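You operate a simulated robot arm through the tools that you are given. There is no shell and no other tool.

Carry out the task below with a simulated robot arm. There is one attempt and no reset: what you move stays moved.

JOB
Give the yellow pot one level scoop of plant feed.
Fine: lid off the feed tub, scoop back in its place, lid on again. Set down upright: scoop.

Only the result counts: the job must be done as asked and must still hold three seconds after the hand-in. Knocking over, shifting, dropping, spilling or breaking anything else fails it. Lids that push on must go on centred and level and be pressed home; caps that screw on are set level and turned clockwise until they are tight.

ROBOT AND FRAMES
A 6-joint arm with a two-finger gripper, fixed in place. Base frame: the origin is on the floor under the middle of its stand, x ahead of it, y to its left, z up; the work surface is at about z = 780. Units: mm, rad, N and s.
It reaches about 1298 mm from its shoulder. Its first joint turns from -2.601 to 2.601 rad. Payload 1.57 kg.
The TCP is the grasp point between the finger pads, 21 mm short of the fingertips. In the tool frame z runs along the fingers and y along their closing line. The gripper opens to 70 mm; its body begins 50 mm behind the TCP.
Orientation is told as [roll, pitch, yaw] about the base's x, y, z axes, in that order, counted from this pose: with the fingers straight down and closing along the base's y, the tool's x points along the base's -x, its y along +y and its z along -z.

CONTROLS
- The arm moves only by the tool nudge_tool. Its argument "deltas" is a list of rows, each a list of 7 numbers: the shift along the tool's x, y, z in units of 150 mm (1.0 is 150 mm), then the turn, a rotation vector about the tool's x, y, z in units of 120 degrees (1.0 is 120 degrees), then the finger opening in mm, from 0 to 70. In form: [[dx, dy, dz, rx, ry, rz, gripper], ...]. A call has 1 to 20 rows; each row is the pose to reach, as a shift and turn from the pose commanded when the call began, along the tool's axes at that moment. A call with a number of a shift or a turn outside -1 to 1 is refused whole. Rows are played at 5 a second. More than 50 mm and 0.15 rad between two rows, or a gripper value outside its range, and nothing of the call is played. Where a pose cannot be reached the arm comes as near as it can. A force on the tool above 40 N (or 10 N above the force at the start of the call, whichever is more), or a blocked arm, ends the call early, and 0.2 s more pass. Each finger travels about 64.8 mm/s and halts on what it meets, pressing with about 30 N; the grip force reading is that of the motor and also rises with nothing between the fingers. The clock runs only during rows and for 0.2 s after the last one: add rows that repeat a pose to give the fingers time. The reply holds the time, the measured pose of the TCP, the force on the tool along the base axes, the opening and the grip force, in the units named above and with some noise, with the torque about the TCP (base axes, N m) and any sound that the robot's microphone picked up.
- Cameras (640 x 400 px; columns grow to the right, rows downward): "scene" is fixed at [401.3, -500.2, 1586.5]; the picture's right is [0.99, -0.13, 0.00], its down [-0.05, -0.42, -0.91] and it looks along [0.11, 0.90, -0.42] (base axes); focal length 354 px, centre (320, 200). "wrist" rides on the gripper at [79, 4, -81] in the tool frame; the picture's right is [-0.05, 1.00, 0.00], its down [-0.67, -0.04, -0.75] and it looks along [-0.74, -0.04, 0.67] (tool axes); focal length 256 px, centre (320, 200). There is no depth. A picture from a camera that has moved, and an enlarged one, comes with that camera's place and axes in the base frame and with its lens.
- camera(camera): a new picture of that camera. It takes no simulated time.
- move_column(by): slides the trunk up (or, below 0, down) by that many mm; the arm rides with it, the base frame stays. It gives what a move gives, with no picture.
- zoom(camera, box): a new picture of the part [left, top, right, bottom] of that camera's present view, enlarged. It takes no simulated time.
- close_job(): hands the job in; it is judged then, once.

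Places have to be worked out from the pictures, the camera data and where the tool is seen. Open the gripper and draw the arm clear of the work before you hand the job in, unless the task says otherwise.

The tools are called after "Call:" by a JSON object that holds its "method" and its "body". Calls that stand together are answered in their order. nudge_tool: Moves the arm, as the interface text tells. Its arguments: {"type":"object","properties":{"deltas":{"type":"array"}},"required":["deltas"]} The other tools are called the same way: move_column (by) moves the trunk up or down; camera (camera) takes a picture; zoom (camera, box) takes an enlarged picture of a part of a camera's view; close_job () hands the job in.

At the start:

```text
t: 0.0
tool_pos: [520.5, 430.0, 1176.9]
orientation: [-0.001, 0.0, 0.0]
force: [0.0, 0.1, -0.4]
moment: [0.02, 0.01, 0.0]
gripper_width: 70.0
gripper_force: 0.1
trunk travel left (down, up): [-858.0, 112.0]
```

scene: 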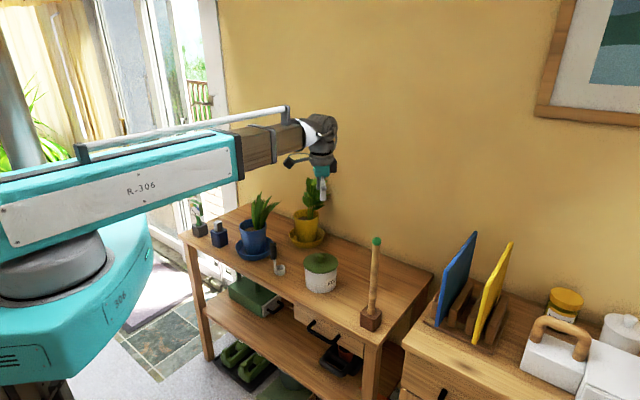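
wrist: 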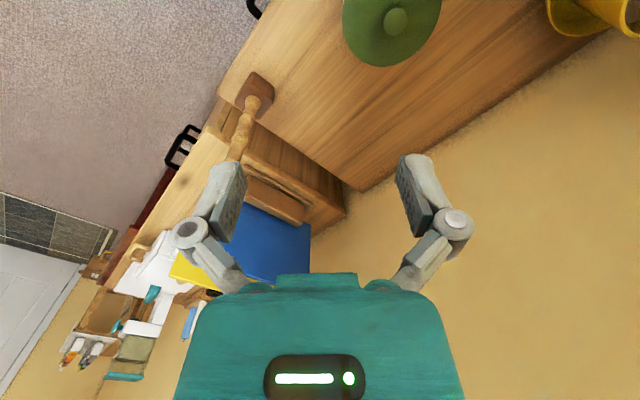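

I begin by looking closely at the bench: the feed tub with a green lid, a scoop beside it, the blue and yellow pots. I'll zoom on these parts.

Call:
{"method": "zoom", "body": {"camera": "scene", "box": [180, 160, 400, 300]}}

Call:
{"method": "zoom", "body": {"camera": "scene", "box": [250, 230, 350, 300]}}

Call:
{"method": "zoom", "body": {"camera": "wrist", "box": [200, 0, 640, 275]}}

```text
2.86 times, centred on (290, 230) of scene
camera zoom: at [401.3, -500.2, 1586.5], right [0.99, -0.13, 0.0], down [-0.05, -0.42, -0.91], along [0.11, 0.9, -0.42], focal length 1013 px, centre (406, 114)
```

zoom: 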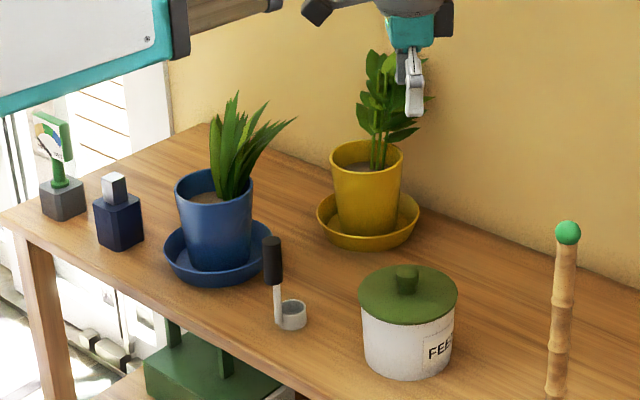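

```text
5.71 times, centred on (300, 265) of scene
camera zoom: at [401.3, -500.2, 1586.5], right [0.99, -0.13, 0.0], down [-0.05, -0.42, -0.91], along [0.11, 0.9, -0.42], focal length 2026 px, centre (434, -171)
```

zoom: 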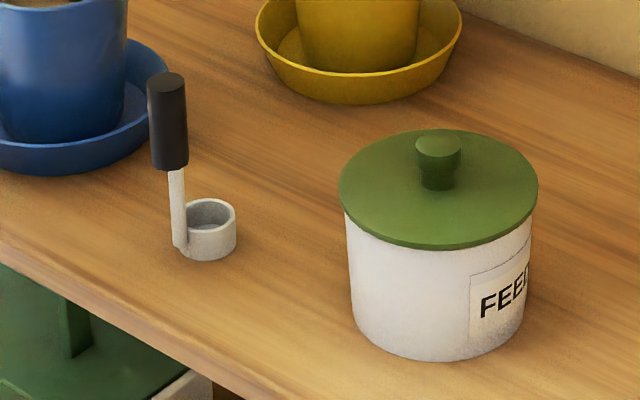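

```text
1.45 times, centred on (420, 138) of wrist
camera zoom: at [442.2, 435.0, 1258.2], right [0.05, 1.0, 0.0], down [0.67, -0.04, 0.75], along [0.74, -0.04, -0.67], focal length 372 px, centre (174, 291)
```

zoom: 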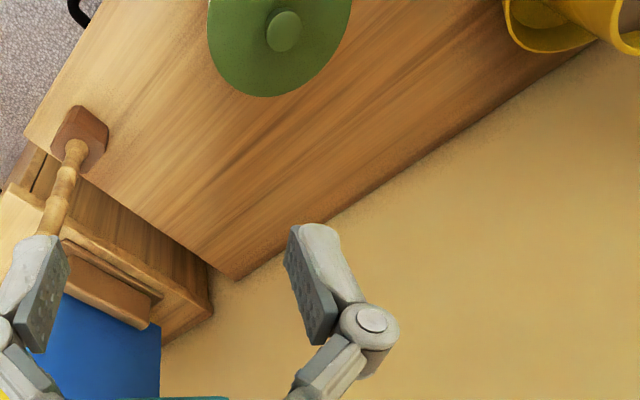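

The bench stands at about 45° to the base, its front edge facing the robot; I judge the tub near (531, 509), the scoop handle near (373, 602) and the yellow pot near (512, 833). I move the arm back and turn the tool so the wrist camera faces the bench.

Call:
{"method": "nudge_tool", "body": {"deltas": [[0.16, 0, 0, 0, 0, -0.06, 70], [0.33, 0, 0, 0, 0, -0.12, 70], [0.5, 0, 0, 0, 0, -0.18, 70], [0.66, 0, 0, 0, 0, -0.24, 70], [0.83, 0, 0, 0, 0, -0.3, 70], [1.0, 0, 0, 0, 0, -0.358, 70]]}}

Call:
{"method": "camera", "body": {"camera": "wrist"}}

Call:
{"method": "camera", "body": {"camera": "scene"}}

```text
t: 1.4
tool_pos: [370.9, 429.5, 1177.5]
orientation: [0.0, 0.001, 0.753]
force: [0.1, 0.4, -0.1]
moment: [0.02, -0.03, 0.04]
gripper_width: 70.1
gripper_force: 0.1
trunk travel left (down, up): [-858.0, 112.0]
```

```text
taken
camera wrist: at [309.8, 379.8, 1258.4], right [-0.64, 0.77, 0.0], down [0.51, 0.43, 0.75], along [0.57, 0.48, -0.67], focal length 256 px, centre (320, 200)
```

wrist: 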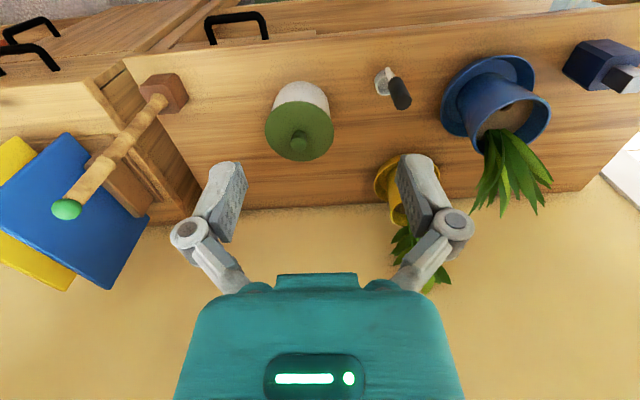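

```text
taken
```

scene: 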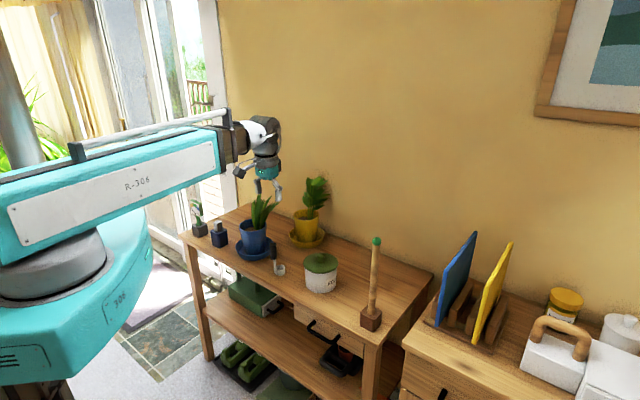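

The wrist view now shows the tub, scoop and pots. I zoom into it for precise measurement.

Call:
{"method": "zoom", "body": {"camera": "wrist", "box": [240, 50, 440, 175]}}

Call:
{"method": "zoom", "body": {"camera": "wrist", "box": [360, 50, 460, 112]}}

Call:
{"method": "zoom", "body": {"camera": "scene", "box": [260, 165, 360, 228]}}

```text
3.20 times, centred on (340, 112) of wrist
camera zoom: at [309.8, 379.8, 1258.4], right [-0.64, 0.77, 0.0], down [0.51, 0.43, 0.75], along [0.57, 0.48, -0.67], focal length 819 px, centre (256, 480)
```

zoom: 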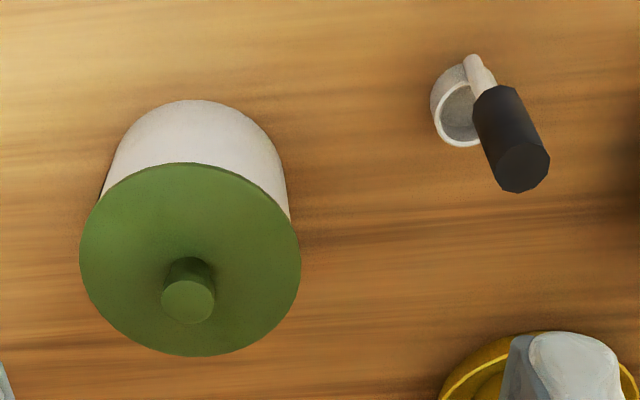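

```text
6.40 times, centred on (410, 81) of wrist
camera zoom: at [309.8, 379.8, 1258.4], right [-0.64, 0.77, 0.0], down [0.51, 0.43, 0.75], along [0.57, 0.48, -0.67], focal length 1638 px, centre (-256, 962)
```

zoom: 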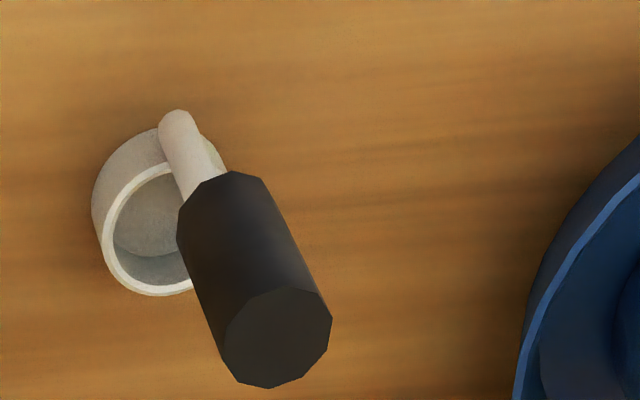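

```text
6.35 times, centred on (310, 196) of scene
camera zoom: at [401.3, -500.2, 1586.5], right [0.99, -0.13, 0.0], down [-0.05, -0.42, -0.91], along [0.11, 0.9, -0.42], focal length 2251 px, centre (384, 222)
```

zoom: 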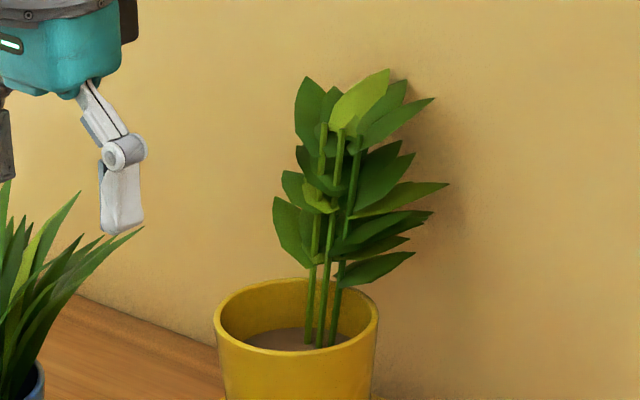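

Triangulating from both cameras, the lid knob is near (527, 516) with its top at about z = 900, and the scoop handle is near (369, 585) with its top at about z = 915. I go toward a spot above the knob in a first step and look again.

Call:
{"method": "nudge_tool", "body": {"deltas": [[-0.15, -0.04, 0.12, 0, 0, 0, 70], [-0.3, -0.08, 0.24, 0, 0, 0, 70], [-0.45, -0.12, 0.36, 0, 0, 0, 70], [-0.6, -0.16, 0.48, 0, 0, 0, 70], [-0.75, -0.2, 0.6, 0, 0, 0, 70], [-0.85, -0.24, 0.7, 0, 0, 0, 70]]}}

Call:
{"method": "camera", "body": {"camera": "wrist"}}

Call:
{"method": "camera", "body": {"camera": "scene"}}

```text
t: 2.8
tool_pos: [478.6, 486.2, 1177.7]
orientation: [0.001, 0.0, 0.75]
force: [0.2, 0.8, 0.7]
moment: [-0.02, 0.01, 0.01]
gripper_width: 70.1
gripper_force: 0.0
out of reach, approached as far as the arm can: row 1, 2, 3, 4, 5, 6
trunk travel left (down, up): [-858.0, 112.0]
```

```text
taken
camera wrist: at [417.3, 437.4, 1258.4], right [-0.64, 0.77, 0.0], down [0.51, 0.43, 0.75], along [0.57, 0.48, -0.67], focal length 256 px, centre (320, 200)
```

wrist: 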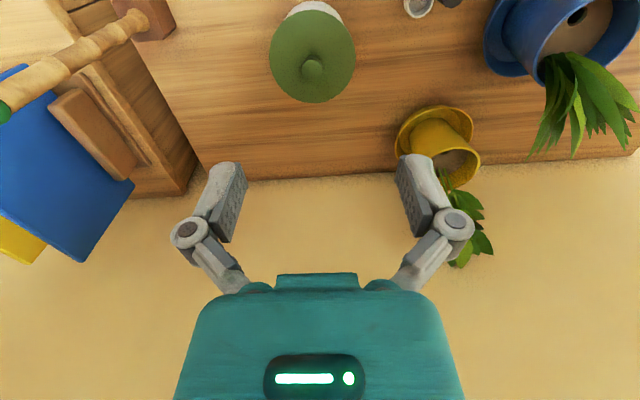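

```text
taken
```

scene: 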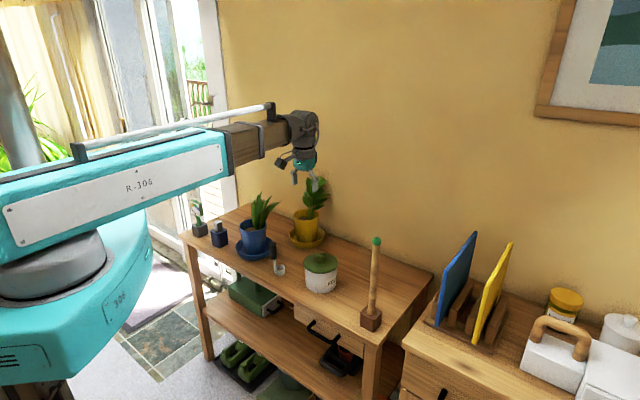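

The arm kept its height though I asked it to go down, so height seems to come only from the trunk. I look closely at the arm's build.

Call:
{"method": "zoom", "body": {"camera": "scene", "box": [200, 90, 340, 210]}}

Call:
{"method": "zoom", "body": {"camera": "scene", "box": [0, 90, 260, 400]}}

```text
3.33 times, centred on (270, 150) of scene
camera zoom: at [401.3, -500.2, 1586.5], right [0.99, -0.13, 0.0], down [-0.05, -0.42, -0.91], along [0.11, 0.9, -0.42], focal length 1182 px, centre (487, 367)
```

zoom: 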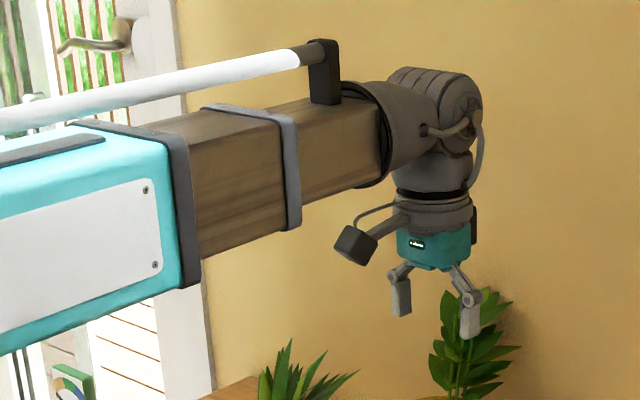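

```text
1.29 times, centred on (130, 245) of scene
camera zoom: at [401.3, -500.2, 1586.5], right [0.99, -0.13, 0.0], down [-0.05, -0.42, -0.91], along [0.11, 0.9, -0.42], focal length 457 px, centre (565, 142)
```

zoom: 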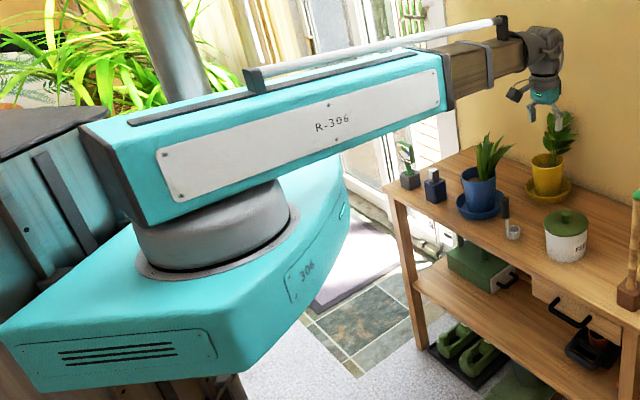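

The arm is a turntable with a telescoping boom and a wrist, so vertical moves go through the column. I measure the lid and knob more closely from here.

Call:
{"method": "zoom", "body": {"camera": "wrist", "box": [240, 0, 400, 100]}}

Call:
{"method": "zoom", "body": {"camera": "wrist", "box": [370, 80, 530, 280]}}

```text
4.00 times, centred on (320, 50) of wrist
camera zoom: at [417.3, 437.4, 1258.4], right [-0.64, 0.77, 0.0], down [0.51, 0.43, 0.75], along [0.57, 0.48, -0.67], focal length 1024 px, centre (320, 800)
```

zoom: 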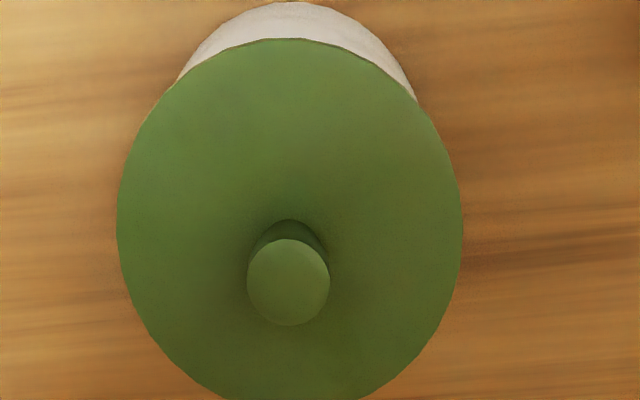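

```text
2.00 times, centred on (450, 180) of wrist
camera zoom: at [417.3, 437.4, 1258.4], right [-0.64, 0.77, 0.0], down [0.51, 0.43, 0.75], along [0.57, 0.48, -0.67], focal length 512 px, centre (60, 240)
```

zoom: 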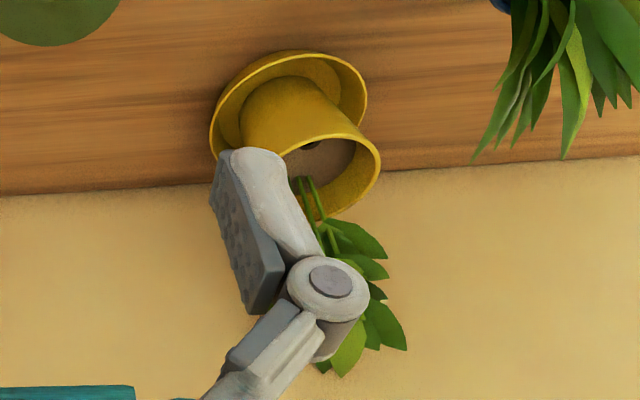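

The knob top triangulates to about (532, 520, 895). I move the open gripper directly above it before lowering with the column.

Call:
{"method": "nudge_tool", "body": {"deltas": [[-0.2, -0.04, 0, 0, 0, 0, 70], [-0.414, -0.078, 0, 0, 0, 0, 70], [-0.414, -0.078, 0, 0, 0, 0, 70]]}}

```text
t: 3.6
tool_pos: [533.7, 520.4, 1177.6]
orientation: [-0.001, 0.002, 0.747]
force: [0.4, 0.1, -0.3]
moment: [-0.01, 0.0, 0.03]
gripper_width: 70.0
gripper_force: 0.1
trunk travel left (down, up): [-858.0, 112.0]
```

The tool is over the knob with no reach complaint. I lower the column 200 mm, leaving the fingertips well above the knob, then look.

Call:
{"method": "move_column", "body": {"by": -200}}

Call:
{"method": "camera", "body": {"camera": "wrist"}}

Call:
{"method": "camera", "body": {"camera": "scene"}}

```text
t: 5.8
tool_pos: [533.2, 521.4, 977.3]
orientation: [-0.002, 0.001, 0.747]
force: [0.0, 0.3, -1.1]
moment: [0.0, -0.03, 0.01]
gripper_width: 70.0
gripper_force: 0.0
trunk travel left (down, up): [-658.0, 312.0]
```

```text
taken
camera wrist: at [473.5, 471.0, 1058.3], right [-0.64, 0.77, 0.0], down [0.51, 0.43, 0.75], along [0.57, 0.48, -0.67], focal length 256 px, centre (320, 200)
```

wrist: 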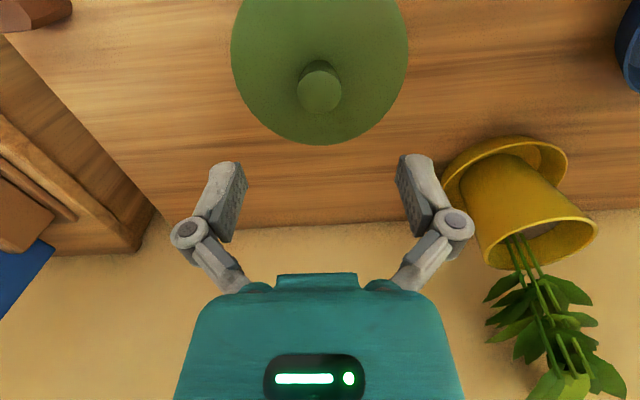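

```text
taken
```

scene: 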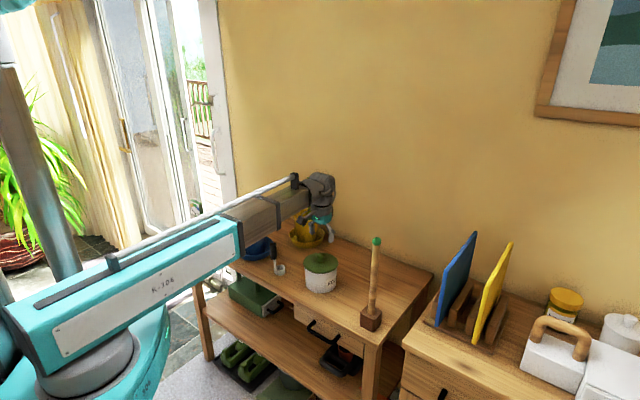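

The knob is close to the tool axis. I zoom to measure the remaining offset precisely.

Call:
{"method": "zoom", "body": {"camera": "wrist", "box": [220, 0, 420, 150]}}

Call:
{"method": "zoom", "body": {"camera": "scene", "box": [290, 220, 350, 300]}}

```text
2.67 times, centred on (320, 75) of wrist
camera zoom: at [473.5, 471.0, 1058.3], right [-0.64, 0.77, 0.0], down [0.51, 0.43, 0.75], along [0.57, 0.48, -0.67], focal length 683 px, centre (320, 533)
```

zoom: 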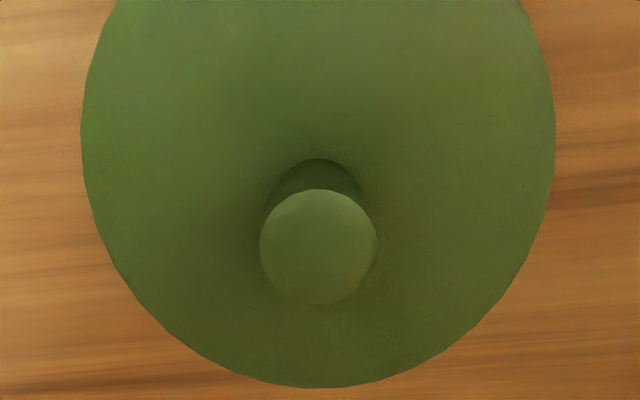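

```text
5.00 times, centred on (320, 260) of scene
camera zoom: at [401.3, -500.2, 1586.5], right [0.99, -0.13, 0.0], down [-0.05, -0.42, -0.91], along [0.11, 0.9, -0.42], focal length 1772 px, centre (320, -100)
```

zoom: 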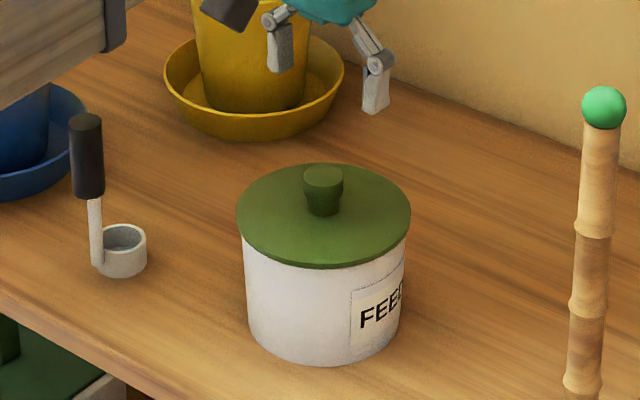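

The knob is within about 1–2 mm of the tool axis. I lower 79 mm so that the fingertips surround the knob but stay above the lid.

Call:
{"method": "move_column", "body": {"by": -79}}

Call:
{"method": "zoom", "body": {"camera": "scene", "box": [280, 210, 360, 300]}}

Call:
{"method": "camera", "body": {"camera": "wrist"}}

```text
t: 6.9
tool_pos: [533.5, 520.1, 897.6]
orientation: [0.001, -0.001, 0.747]
force: [0.8, 0.3, -0.3]
moment: [-0.03, 0.0, 0.02]
gripper_width: 70.0
gripper_force: 0.1
trunk travel left (down, up): [-579.0, 391.0]
```

```text
4.44 times, centred on (320, 255) of scene
camera zoom: at [401.3, -500.2, 1586.5], right [0.99, -0.13, 0.0], down [-0.05, -0.42, -0.91], along [0.11, 0.9, -0.42], focal length 1576 px, centre (320, -44)
```

zoom: 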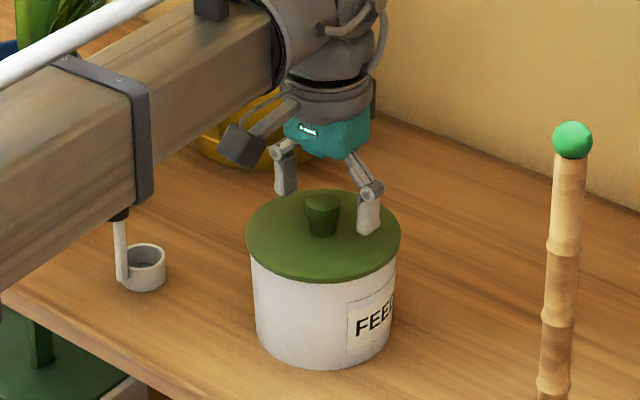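

```text
taken
camera wrist: at [473.5, 471.0, 979.3], right [-0.64, 0.77, 0.0], down [0.51, 0.43, 0.75], along [0.57, 0.48, -0.67], focal length 256 px, centre (320, 200)
```

wrist: 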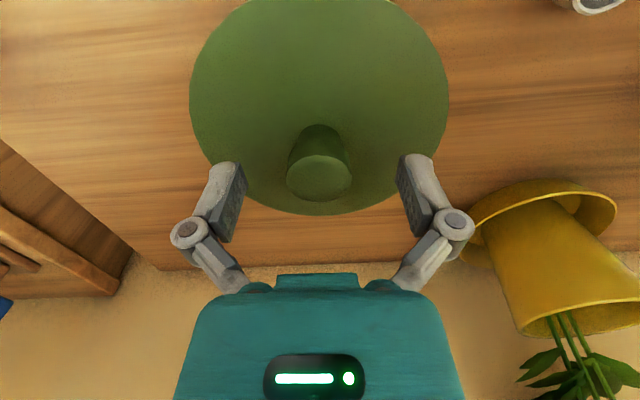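

The fingers straddle the tapered knob with clearance. I close the gripper onto it.

Call:
{"method": "nudge_tool", "body": {"deltas": [[0, 0, 0, 0, 0, 0, 40], [0, 0, 0, 0, 0, 0, 20], [0, 0, 0, 0, 0, 0, 10], [0, 0, 0, 0, 0, 0, 10], [0, 0, 0, 0, 0, 0, 10]]}}

Call:
{"method": "camera", "body": {"camera": "wrist"}}

```text
t: 8.1
tool_pos: [533.9, 520.4, 898.7]
orientation: [0.0, 0.0, 0.75]
force: [-0.1, 0.4, -0.9]
moment: [-0.02, 0.01, -0.03]
gripper_width: 25.6
gripper_force: 30.2
trunk travel left (down, up): [-579.0, 391.0]
heard: snap
```

```text
taken
camera wrist: at [473.5, 471.1, 979.2], right [-0.64, 0.77, 0.0], down [0.51, 0.43, 0.75], along [0.57, 0.48, -0.67], focal length 256 px, centre (320, 200)
```

wrist: 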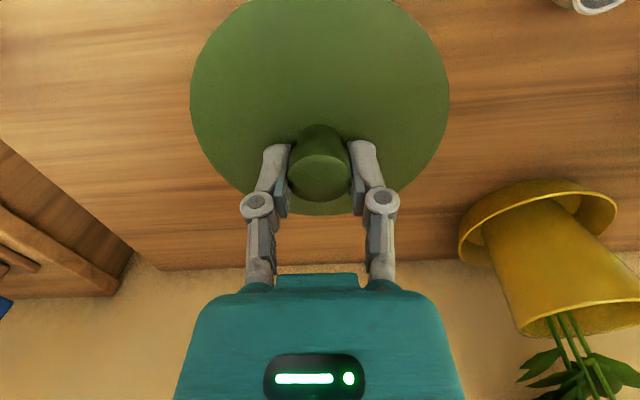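

The knob is held at 25.6 mm with 30 N. I lift 15 mm and check the force to see whether the lid comes freely.

Call:
{"method": "move_column", "body": {"by": 15}}

Call:
{"method": "zoom", "body": {"camera": "scene", "box": [280, 210, 360, 300]}}

```text
t: 8.8
tool_pos: [532.5, 520.7, 913.4]
orientation: [0.0, 0.0, 0.749]
force: [0.7, -0.9, -0.7]
moment: [0.01, -0.02, 0.0]
gripper_width: 25.7
gripper_force: 29.9
trunk travel left (down, up): [-594.0, 376.0]
```

```text
4.44 times, centred on (320, 255) of scene
camera zoom: at [401.3, -500.2, 1586.5], right [0.99, -0.13, 0.0], down [-0.05, -0.42, -0.91], along [0.11, 0.9, -0.42], focal length 1576 px, centre (320, -44)
```

zoom: 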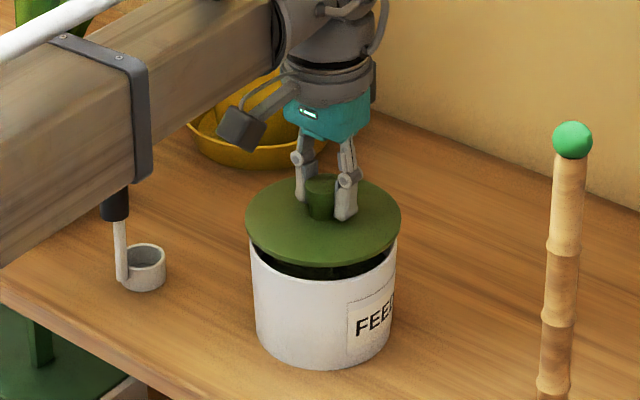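

The lid lifts off freely; it has a plug underneath, so it is a push-on lid. I raise it further to clear the rim.

Call:
{"method": "move_column", "body": {"by": 60}}

Call:
{"method": "zoom", "body": {"camera": "scene", "box": [270, 190, 370, 300]}}

Call:
{"method": "camera", "body": {"camera": "wrist"}}

```text
t: 9.8
tool_pos: [533.2, 520.3, 973.0]
orientation: [0.001, 0.0, 0.748]
force: [-0.2, -0.3, 0.4]
moment: [-0.02, -0.01, 0.02]
gripper_width: 25.5
gripper_force: 30.3
trunk travel left (down, up): [-654.0, 316.0]
```

```text
3.64 times, centred on (320, 245) of scene
camera zoom: at [401.3, -500.2, 1586.5], right [0.99, -0.13, 0.0], down [-0.05, -0.42, -0.91], along [0.11, 0.9, -0.42], focal length 1289 px, centre (320, 36)
```

zoom: 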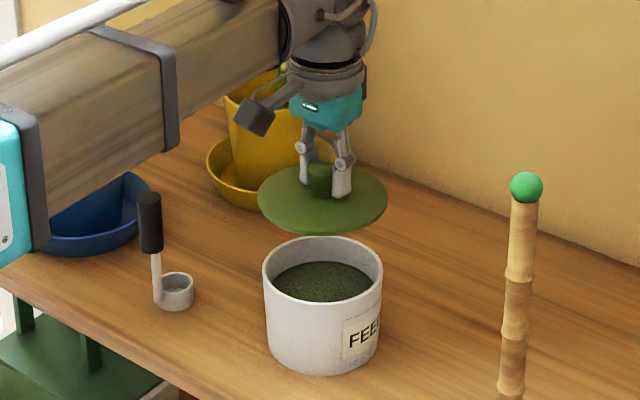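

```text
taken
camera wrist: at [473.6, 471.2, 1054.2], right [-0.64, 0.77, 0.0], down [0.51, 0.43, 0.75], along [0.57, 0.48, -0.67], focal length 256 px, centre (320, 200)
```

wrist: 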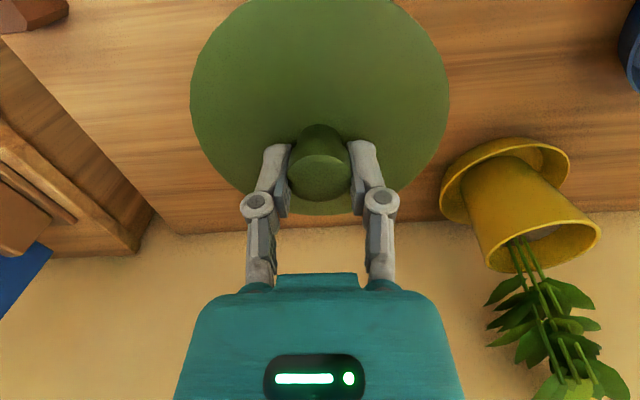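

The tub is open, feed filled to some 25–30 mm under the rim. I carry the lid back behind the tub to a free spot around (636, 630).

Call:
{"method": "nudge_tool", "body": {"deltas": [[-0.12, 0.01, 0, 0, 0, 0, 10], [-0.28, 0.02, 0, 0, 0, 0, 10], [-0.46, 0.03, 0, 0, 0, 0, 10], [-0.64, 0.04, 0, 0, 0, 0, 10], [-0.82, 0.055, 0, 0, 0, 0, 10], [-0.94, 0.065, 0, 0, 0, 0, 10], [-1.0, 0.07, 0, 0, 0, 0, 10], [-1.0, 0.07, 0, 0, 0, 0, 10]]}}

Call:
{"method": "zoom", "body": {"camera": "scene", "box": [250, 160, 400, 300]}}

Call:
{"method": "camera", "body": {"camera": "wrist"}}

```text
t: 11.6
tool_pos: [635.9, 630.9, 972.1]
orientation: [-0.002, 0.002, 0.749]
force: [-0.1, -1.0, -0.1]
moment: [-0.01, 0.04, 0.01]
gripper_width: 25.6
gripper_force: 29.9
trunk travel left (down, up): [-654.0, 316.0]
```

```text
2.86 times, centred on (325, 230) of scene
camera zoom: at [401.3, -500.2, 1586.5], right [0.99, -0.13, 0.0], down [-0.05, -0.42, -0.91], along [0.11, 0.9, -0.42], focal length 1013 px, centre (306, 114)
```

zoom: 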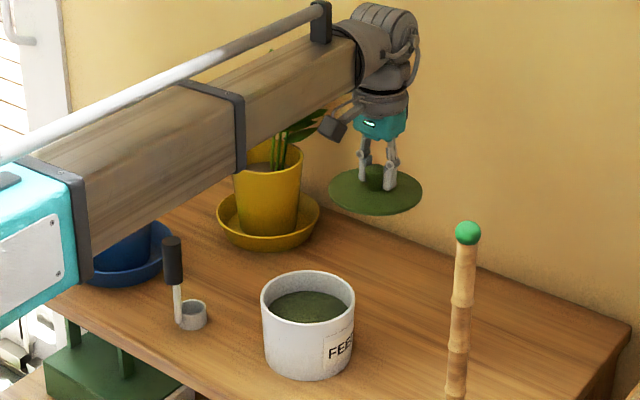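

```text
taken
camera wrist: at [575.9, 581.3, 1054.2], right [-0.64, 0.77, 0.0], down [0.51, 0.43, 0.75], along [0.57, 0.48, -0.67], focal length 256 px, centre (320, 200)
```

wrist: 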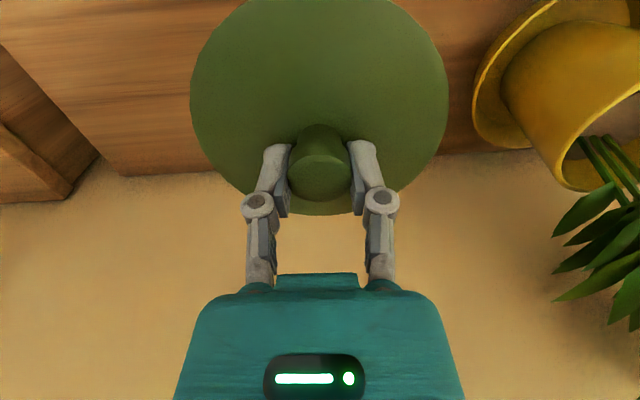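

The bench back edge is about 1040 mm out, so the lid edge (about 955) sits clear. I lower it toward the bench, then in small steps while watching the force.

Call:
{"method": "move_column", "body": {"by": -125}}

Call:
{"method": "zoom", "body": {"camera": "scene", "box": [300, 190, 400, 270]}}

```text
t: 13.1
tool_pos: [635.8, 631.3, 847.3]
orientation: [0.002, -0.001, 0.749]
force: [0.2, 0.2, 0.3]
moment: [-0.03, 0.01, 0.0]
gripper_width: 25.4
gripper_force: 29.9
trunk travel left (down, up): [-529.0, 441.0]
```

```text
5.00 times, centred on (350, 230) of scene
camera zoom: at [401.3, -500.2, 1586.5], right [0.99, -0.13, 0.0], down [-0.05, -0.42, -0.91], along [0.11, 0.9, -0.42], focal length 1772 px, centre (170, 50)
```

zoom: 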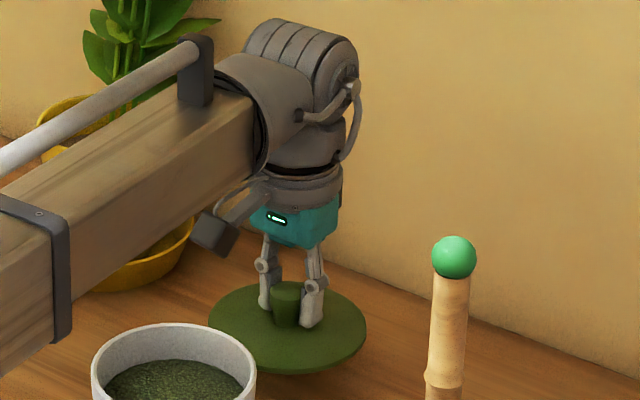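

The lid hovers close above the bench. I continue in small steps.

Call:
{"method": "move_column", "body": {"by": -14}}

Call:
{"method": "zoom", "body": {"camera": "scene", "box": [320, 220, 380, 270]}}

```text
t: 13.7
tool_pos: [637.0, 629.6, 835.3]
orientation: [0.0, -0.001, 0.749]
force: [-0.1, -0.3, -0.9]
moment: [0.0, 0.04, 0.03]
gripper_width: 25.5
gripper_force: 30.0
trunk travel left (down, up): [-515.0, 455.0]
```

```text
8.00 times, centred on (350, 245) of scene
camera zoom: at [401.3, -500.2, 1586.5], right [0.99, -0.13, 0.0], down [-0.05, -0.42, -0.91], along [0.11, 0.9, -0.42], focal length 2836 px, centre (80, -160)
```

zoom: 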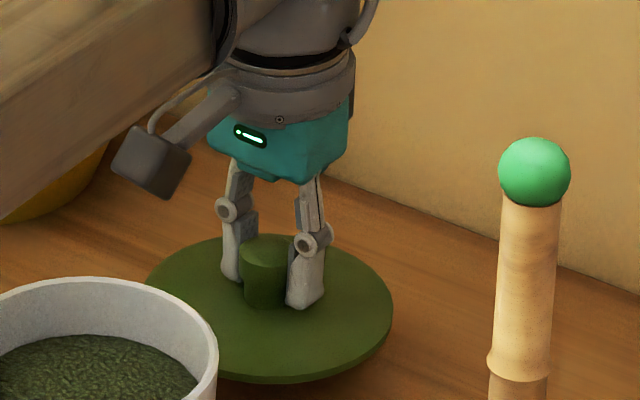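

No contact force yet. I step down 5 mm.

Call:
{"method": "move_column", "body": {"by": -5}}

```text
t: 14.3
tool_pos: [635.5, 630.8, 829.5]
orientation: [0.0, 0.0, 0.749]
force: [0.0, -0.1, 0.0]
moment: [0.02, 0.01, 0.02]
gripper_width: 25.3
gripper_force: 29.6
trunk travel left (down, up): [-510.0, 460.0]
```

No contact yet; another 4 mm.

Call:
{"method": "move_column", "body": {"by": -4}}

Call:
{"method": "zoom", "body": {"camera": "scene", "box": [320, 220, 380, 270]}}

```text
t: 14.8
tool_pos: [636.7, 630.1, 825.4]
orientation: [-0.001, -0.001, 0.748]
force: [-1.1, -0.5, -0.4]
moment: [0.01, -0.03, 0.0]
gripper_width: 25.5
gripper_force: 29.5
trunk travel left (down, up): [-506.0, 464.0]
```

```text
8.00 times, centred on (350, 245) of scene
camera zoom: at [401.3, -500.2, 1586.5], right [0.99, -0.13, 0.0], down [-0.05, -0.42, -0.91], along [0.11, 0.9, -0.42], focal length 2836 px, centre (80, -160)
```

zoom: 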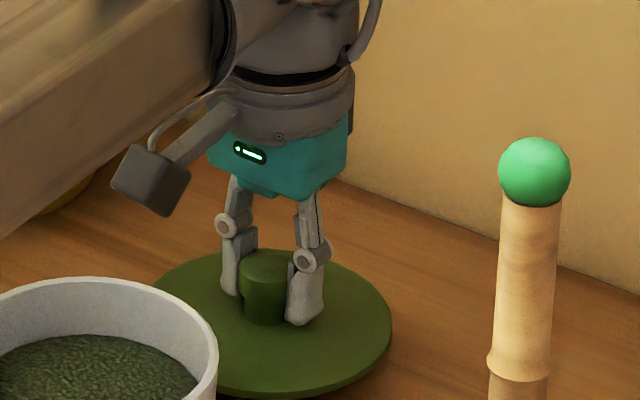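

Still free. I keep stepping down by 3 mm.

Call:
{"method": "move_column", "body": {"by": -3}}

```text
t: 15.3
tool_pos: [636.3, 630.7, 822.6]
orientation: [0.0, 0.0, 0.748]
force: [-0.1, 0.7, -0.1]
moment: [0.0, 0.01, 0.0]
gripper_width: 25.4
gripper_force: 29.8
trunk travel left (down, up): [-503.0, 467.0]
```

Still no contact; another 3 mm.

Call:
{"method": "move_column", "body": {"by": -3}}

```text
t: 15.8
tool_pos: [636.5, 631.0, 819.5]
orientation: [-0.001, -0.001, 0.748]
force: [0.0, -0.5, -0.9]
moment: [0.0, -0.03, 0.01]
gripper_width: 25.8
gripper_force: 30.0
trunk travel left (down, up): [-500.0, 470.0]
```

Still no contact; another 3 mm and a look.

Call:
{"method": "move_column", "body": {"by": -3}}

Call:
{"method": "zoom", "body": {"camera": "scene", "box": [320, 220, 380, 270]}}

```text
t: 16.4
tool_pos: [636.1, 631.1, 816.3]
orientation: [0.0, 0.0, 0.75]
force: [-0.6, 0.8, 0.1]
moment: [-0.02, -0.01, -0.01]
gripper_width: 25.3
gripper_force: 29.9
trunk travel left (down, up): [-497.0, 473.0]
```

```text
8.00 times, centred on (350, 245) of scene
camera zoom: at [401.3, -500.2, 1586.5], right [0.99, -0.13, 0.0], down [-0.05, -0.42, -0.91], along [0.11, 0.9, -0.42], focal length 2836 px, centre (80, -160)
```

zoom: 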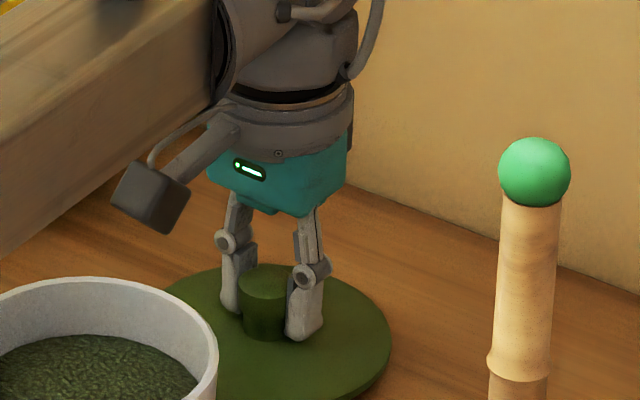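

No contact force. Next 2 mm.

Call:
{"method": "move_column", "body": {"by": -2}}

```text
t: 16.9
tool_pos: [636.7, 630.9, 813.2]
orientation: [0.001, -0.001, 0.749]
force: [0.9, 0.0, 0.1]
moment: [0.0, 0.01, 0.01]
gripper_width: 25.4
gripper_force: 30.0
trunk travel left (down, up): [-495.0, 475.0]
```

Still free; another 2 mm.

Call:
{"method": "move_column", "body": {"by": -2}}

```text
t: 17.4
tool_pos: [636.7, 630.8, 813.1]
orientation: [0.002, -0.001, 0.748]
force: [1.2, 0.5, 3.7]
moment: [0.03, 0.02, 0.06]
gripper_width: 25.1
gripper_force: 29.6
trunk travel left (down, up): [-493.0, 477.0]
```

Contact: 3.7 N upward with the tool stopped at z ≈ 813, so the lid rests on the bench. I open the gripper and then check the lid.

Call:
{"method": "nudge_tool", "body": {"deltas": [[0, 0, 0, 0, 0, 0, 40], [0, 0, 0, 0, 0, 0, 60], [0, 0, 0, 0, 0, 0, 70], [0, 0, 0, 0, 0, 0, 70]]}}

Call:
{"method": "camera", "body": {"camera": "wrist"}}

Call:
{"method": "zoom", "body": {"camera": "scene", "box": [320, 220, 380, 270]}}

```text
t: 18.4
tool_pos: [635.7, 629.6, 812.2]
orientation: [0.0, 0.0, 0.749]
force: [0.6, -1.2, -0.3]
moment: [-0.02, -0.02, -0.02]
gripper_width: 70.0
gripper_force: 0.2
trunk travel left (down, up): [-493.0, 477.0]
```

```text
taken
camera wrist: at [575.9, 581.2, 893.2], right [-0.64, 0.77, 0.0], down [0.51, 0.43, 0.75], along [0.57, 0.48, -0.67], focal length 256 px, centre (320, 200)
```

wrist: 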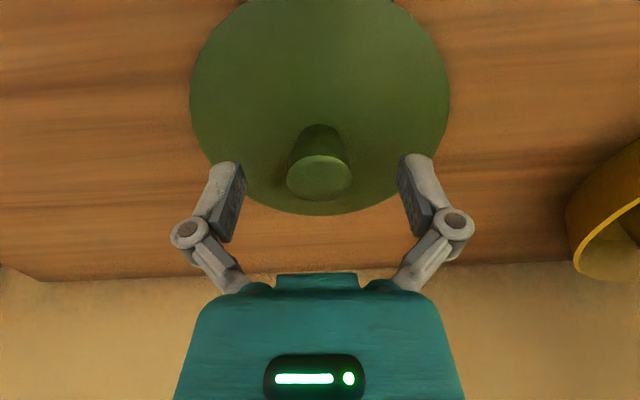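

```text
8.00 times, centred on (350, 245) of scene
camera zoom: at [401.3, -500.2, 1586.5], right [0.99, -0.13, 0.0], down [-0.05, -0.42, -0.91], along [0.11, 0.9, -0.42], focal length 2836 px, centre (80, -160)
```

zoom: 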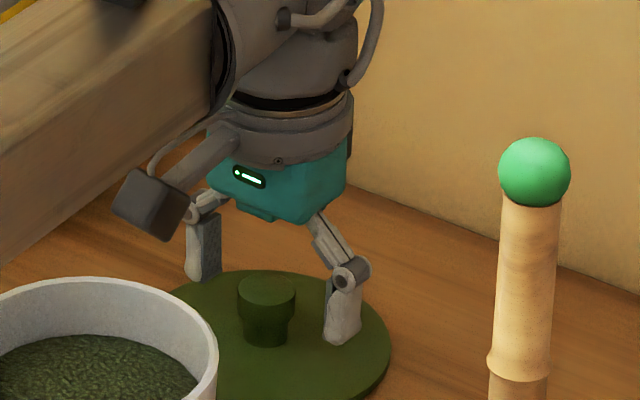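

The lid lies flat on the bench and is released. I raise the column 300 mm to leave straight up.

Call:
{"method": "move_column", "body": {"by": 300}}

Call:
{"method": "camera", "body": {"camera": "wrist"}}

```text
t: 21.4
tool_pos: [635.5, 630.4, 1112.8]
orientation: [0.0, 0.0, 0.748]
force: [-0.7, 0.3, 0.2]
moment: [-0.04, 0.03, -0.03]
gripper_width: 70.0
gripper_force: 0.0
trunk travel left (down, up): [-793.0, 177.0]
```

```text
taken
camera wrist: at [575.9, 581.3, 1193.1], right [-0.64, 0.77, 0.0], down [0.51, 0.43, 0.75], along [0.57, 0.48, -0.67], focal length 256 px, centre (320, 200)
```

wrist: 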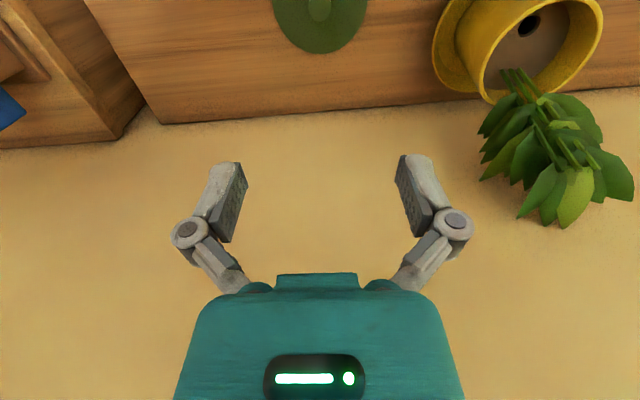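

I see a dark round spot on the soil in the yellow pot; I zoom in on it.

Call:
{"method": "zoom", "body": {"camera": "wrist", "box": [420, 0, 640, 138]}}

Call:
{"method": "zoom", "body": {"camera": "scene", "box": [270, 160, 350, 260]}}

```text
2.90 times, centred on (530, 69) of wrist
camera zoom: at [575.9, 581.3, 1193.1], right [-0.64, 0.77, 0.0], down [0.51, 0.43, 0.75], along [0.57, 0.48, -0.67], focal length 742 px, centre (-289, 580)
```

zoom: 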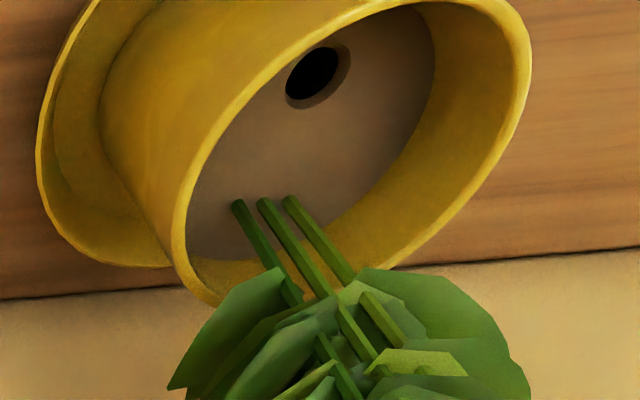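

```text
4.00 times, centred on (310, 210) of scene
camera zoom: at [401.3, -500.2, 1586.5], right [0.99, -0.13, 0.0], down [-0.05, -0.42, -0.91], along [0.11, 0.9, -0.42], focal length 1418 px, centre (360, 160)
```

zoom: 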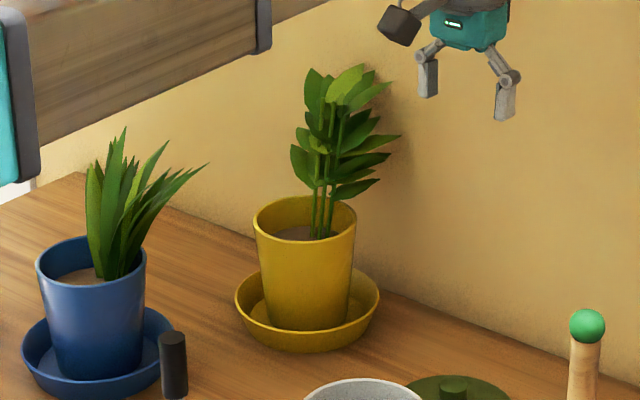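

There is a dark planting hole in the soil at the front of the yellow pot, with the stems behind it. I move the tool back and to the left so the wrist camera looks straight at this pot, staying high above everything.

Call:
{"method": "nudge_tool", "body": {"deltas": [[0.2, 0.18, 0, 0, 0, 0, 70], [0.4, 0.36, 0, 0, 0, 0, 70], [0.6, 0.54, 0, 0, 0, 0, 70], [0.8, 0.72, 0, 0, 0, 0, 70], [1.0, 0.9, 0, 0, 0, 0, 70]]}}

Call:
{"method": "nudge_tool", "body": {"deltas": [[0.15, 0.2, 0, 0, 0, 0, 70], [0.3, 0.4, 0, 0, 0, 0, 70], [0.3, 0.4, 0, 0, 0, 0, 70]]}}

Call:
{"method": "camera", "body": {"camera": "wrist"}}

Call:
{"method": "camera", "body": {"camera": "scene"}}

```text
t: 22.6
tool_pos: [432.8, 628.9, 1112.4]
orientation: [-0.001, 0.0, 0.749]
force: [-0.8, -0.4, 0.2]
moment: [0.0, -0.02, 0.0]
gripper_width: 69.9
gripper_force: 0.0
trunk travel left (down, up): [-793.0, 177.0]
```

```text
t: 23.4
tool_pos: [360.4, 642.1, 1110.9]
orientation: [0.001, 0.001, 0.749]
force: [-0.2, -0.3, -0.1]
moment: [-0.02, -0.01, 0.01]
gripper_width: 70.2
gripper_force: 0.1
trunk travel left (down, up): [-793.0, 177.0]
```

```text
taken
camera wrist: at [300.1, 591.4, 1193.2], right [-0.64, 0.77, 0.0], down [0.51, 0.43, 0.75], along [0.57, 0.48, -0.67], focal length 256 px, centre (320, 200)
```

wrist: 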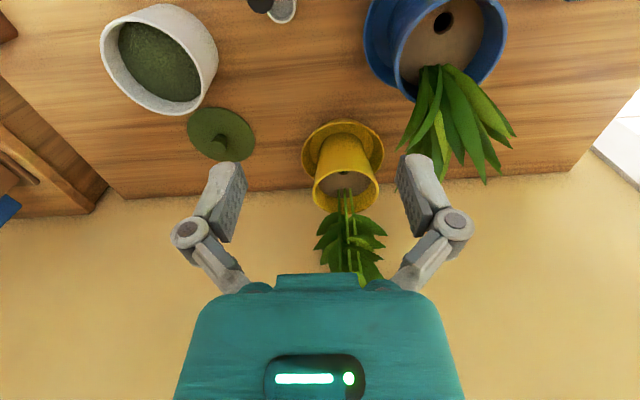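

```text
taken
```

scene: 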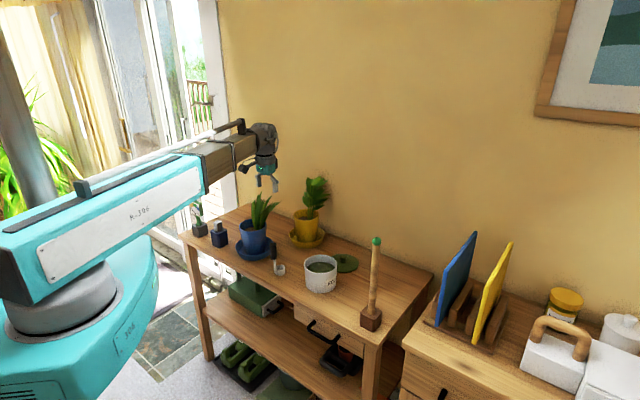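

Call:
{"method": "zoom", "body": {"camera": "wrist", "box": [280, 100, 420, 290]}}

Call:
{"method": "zoom", "body": {"camera": "wrist", "box": [90, 0, 310, 137]}}

Call:
{"method": "zoom", "body": {"camera": "scene", "box": [255, 220, 355, 300]}}

```text
2.11 times, centred on (350, 195) of wrist
camera zoom: at [300.1, 591.4, 1193.2], right [-0.64, 0.77, 0.0], down [0.51, 0.43, 0.75], along [0.57, 0.48, -0.67], focal length 539 px, centre (257, 210)
```

zoom: 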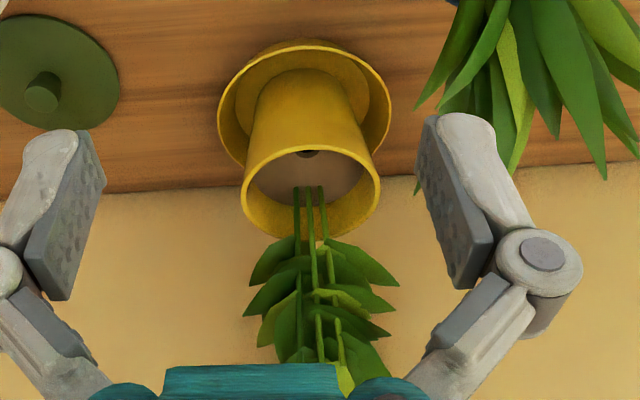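

```text
2.91 times, centred on (200, 68) of wrist
camera zoom: at [300.1, 591.4, 1193.2], right [-0.64, 0.77, 0.0], down [0.51, 0.43, 0.75], along [0.57, 0.48, -0.67], focal length 745 px, centre (669, 582)
```

zoom: 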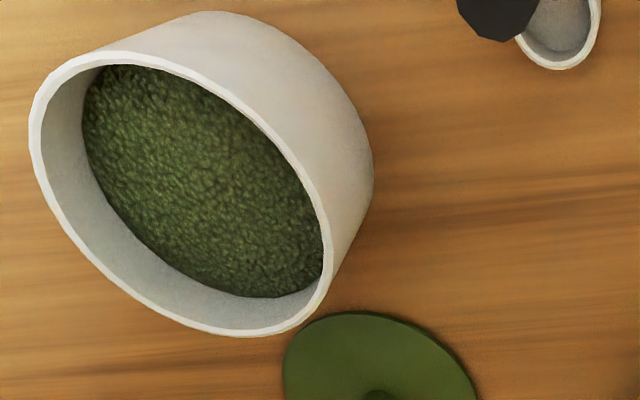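

```text
5.00 times, centred on (305, 260) of scene
camera zoom: at [401.3, -500.2, 1586.5], right [0.99, -0.13, 0.0], down [-0.05, -0.42, -0.91], along [0.11, 0.9, -0.42], focal length 1772 px, centre (395, -100)
```

zoom: 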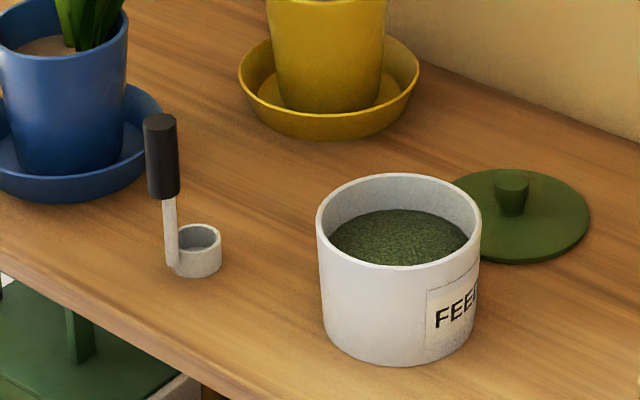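

From two wrist views and the scene view the pot centre is near (501, 811) with its rim at z ≈ 908; the hole is about 16 mm toward the robot from the centre and the stems about 27 mm behind it. Before grasping the scoop I test in free air how the wrist tilts: 45° forward at this high position.

Call:
{"method": "nudge_tool", "body": {"deltas": [[0, 0, -0.011, 0, -0.0625, 0, 70], [0, 0, -0.043, 0, -0.125, 0, 70], [0, 0, -0.096, 0, -0.1875, 0, 70], [0, 0, -0.17, 0, -0.25, 0, 70], [0, 0, -0.262, 0, -0.3125, 0, 70], [0, 0, -0.371, 0, -0.375, 0, 70], [0, 0, -0.371, 0, -0.375, 0, 70]]}}

Call:
{"method": "camera", "body": {"camera": "wrist"}}

Call:
{"method": "zoom", "body": {"camera": "scene", "box": [160, 80, 360, 300]}}

```text
t: 25.0
tool_pos: [360.9, 640.3, 1165.7]
orientation: [-0.001, -0.79, 0.749]
force: [-0.2, -0.4, 0.4]
moment: [0.01, 0.02, -0.03]
gripper_width: 70.0
gripper_force: 0.2
trunk travel left (down, up): [-793.0, 177.0]
```

```text
taken
camera wrist: at [276.0, 568.0, 1168.0], right [-0.65, 0.76, 0.04], down [-0.02, -0.07, 1.0], along [0.76, 0.65, 0.06], focal length 256 px, centre (320, 200)
```

wrist: 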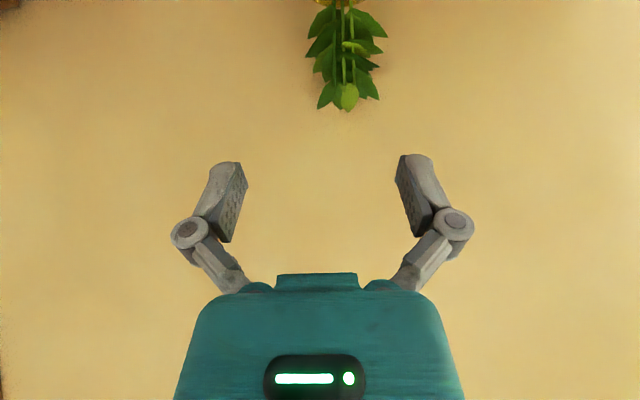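

```text
1.82 times, centred on (260, 190) of scene
camera zoom: at [401.3, -500.2, 1586.5], right [0.99, -0.13, 0.0], down [-0.05, -0.42, -0.91], along [0.11, 0.9, -0.42], focal length 644 px, centre (429, 218)
```

zoom: 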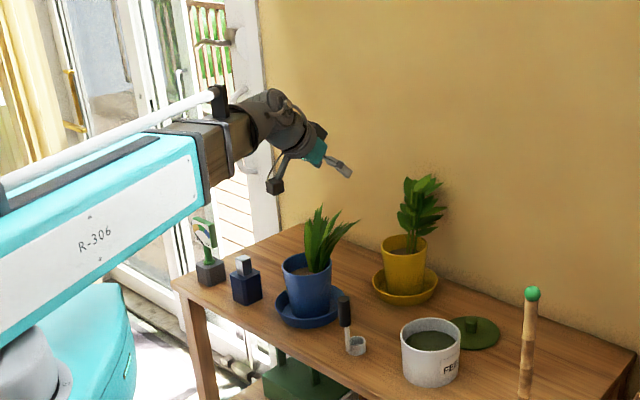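

The tilt works exactly as planned (wrist centre about 187 mm behind the grasp point, orientation reached). My plan is to hold the scoop handle with the tool 30° below horizontal, so that rolling about the tool axis pours it. I test this in free air: 15° more pitch, then a 90° roll.

Call:
{"method": "nudge_tool", "body": {"deltas": [[-0.087, 0, -0.087, 0, -0.0625, 0, 70], [-0.1825, 0, -0.1825, 0, -0.125, 0, 70], [-0.1825, 0, -0.1825, 0, -0.125, 0, 70]]}}

Call:
{"method": "nudge_tool", "body": {"deltas": [[0, 0, 0, 0, 0, 0.07, 70], [0, 0, 0, 0, 0, 0.14, 70], [0, 0, 0, 0, 0, 0.21, 70], [0, 0, 0, 0, 0, 0.28, 70], [0, 0, 0, 0, 0, 0.35, 70], [0, 0, 0, 0, 0, 0.42, 70], [0, 0, 0, 0, 0, 0.49, 70], [0, 0, 0, 0, 0, 0.56, 70], [0, 0, 0, 0, 0, 0.63, 70], [0, 0, 0, 0, 0, 0.7, 70], [0, 0, 0, 0, 0, 0.75, 70]]}}

```text
t: 25.8
tool_pos: [361.2, 640.3, 1205.5]
orientation: [-0.001, -1.051, 0.749]
force: [-0.2, 0.2, 0.0]
moment: [-0.03, -0.01, 0.02]
gripper_width: 69.9
gripper_force: 0.1
trunk travel left (down, up): [-793.0, 177.0]
```

```text
t: 28.2
tool_pos: [359.8, 641.2, 1206.1]
orientation: [1.049, 0.003, -0.823]
force: [0.0, 0.6, -0.1]
moment: [-0.01, -0.01, -0.04]
gripper_width: 70.0
gripper_force: 0.0
trunk travel left (down, up): [-793.0, 177.0]
```

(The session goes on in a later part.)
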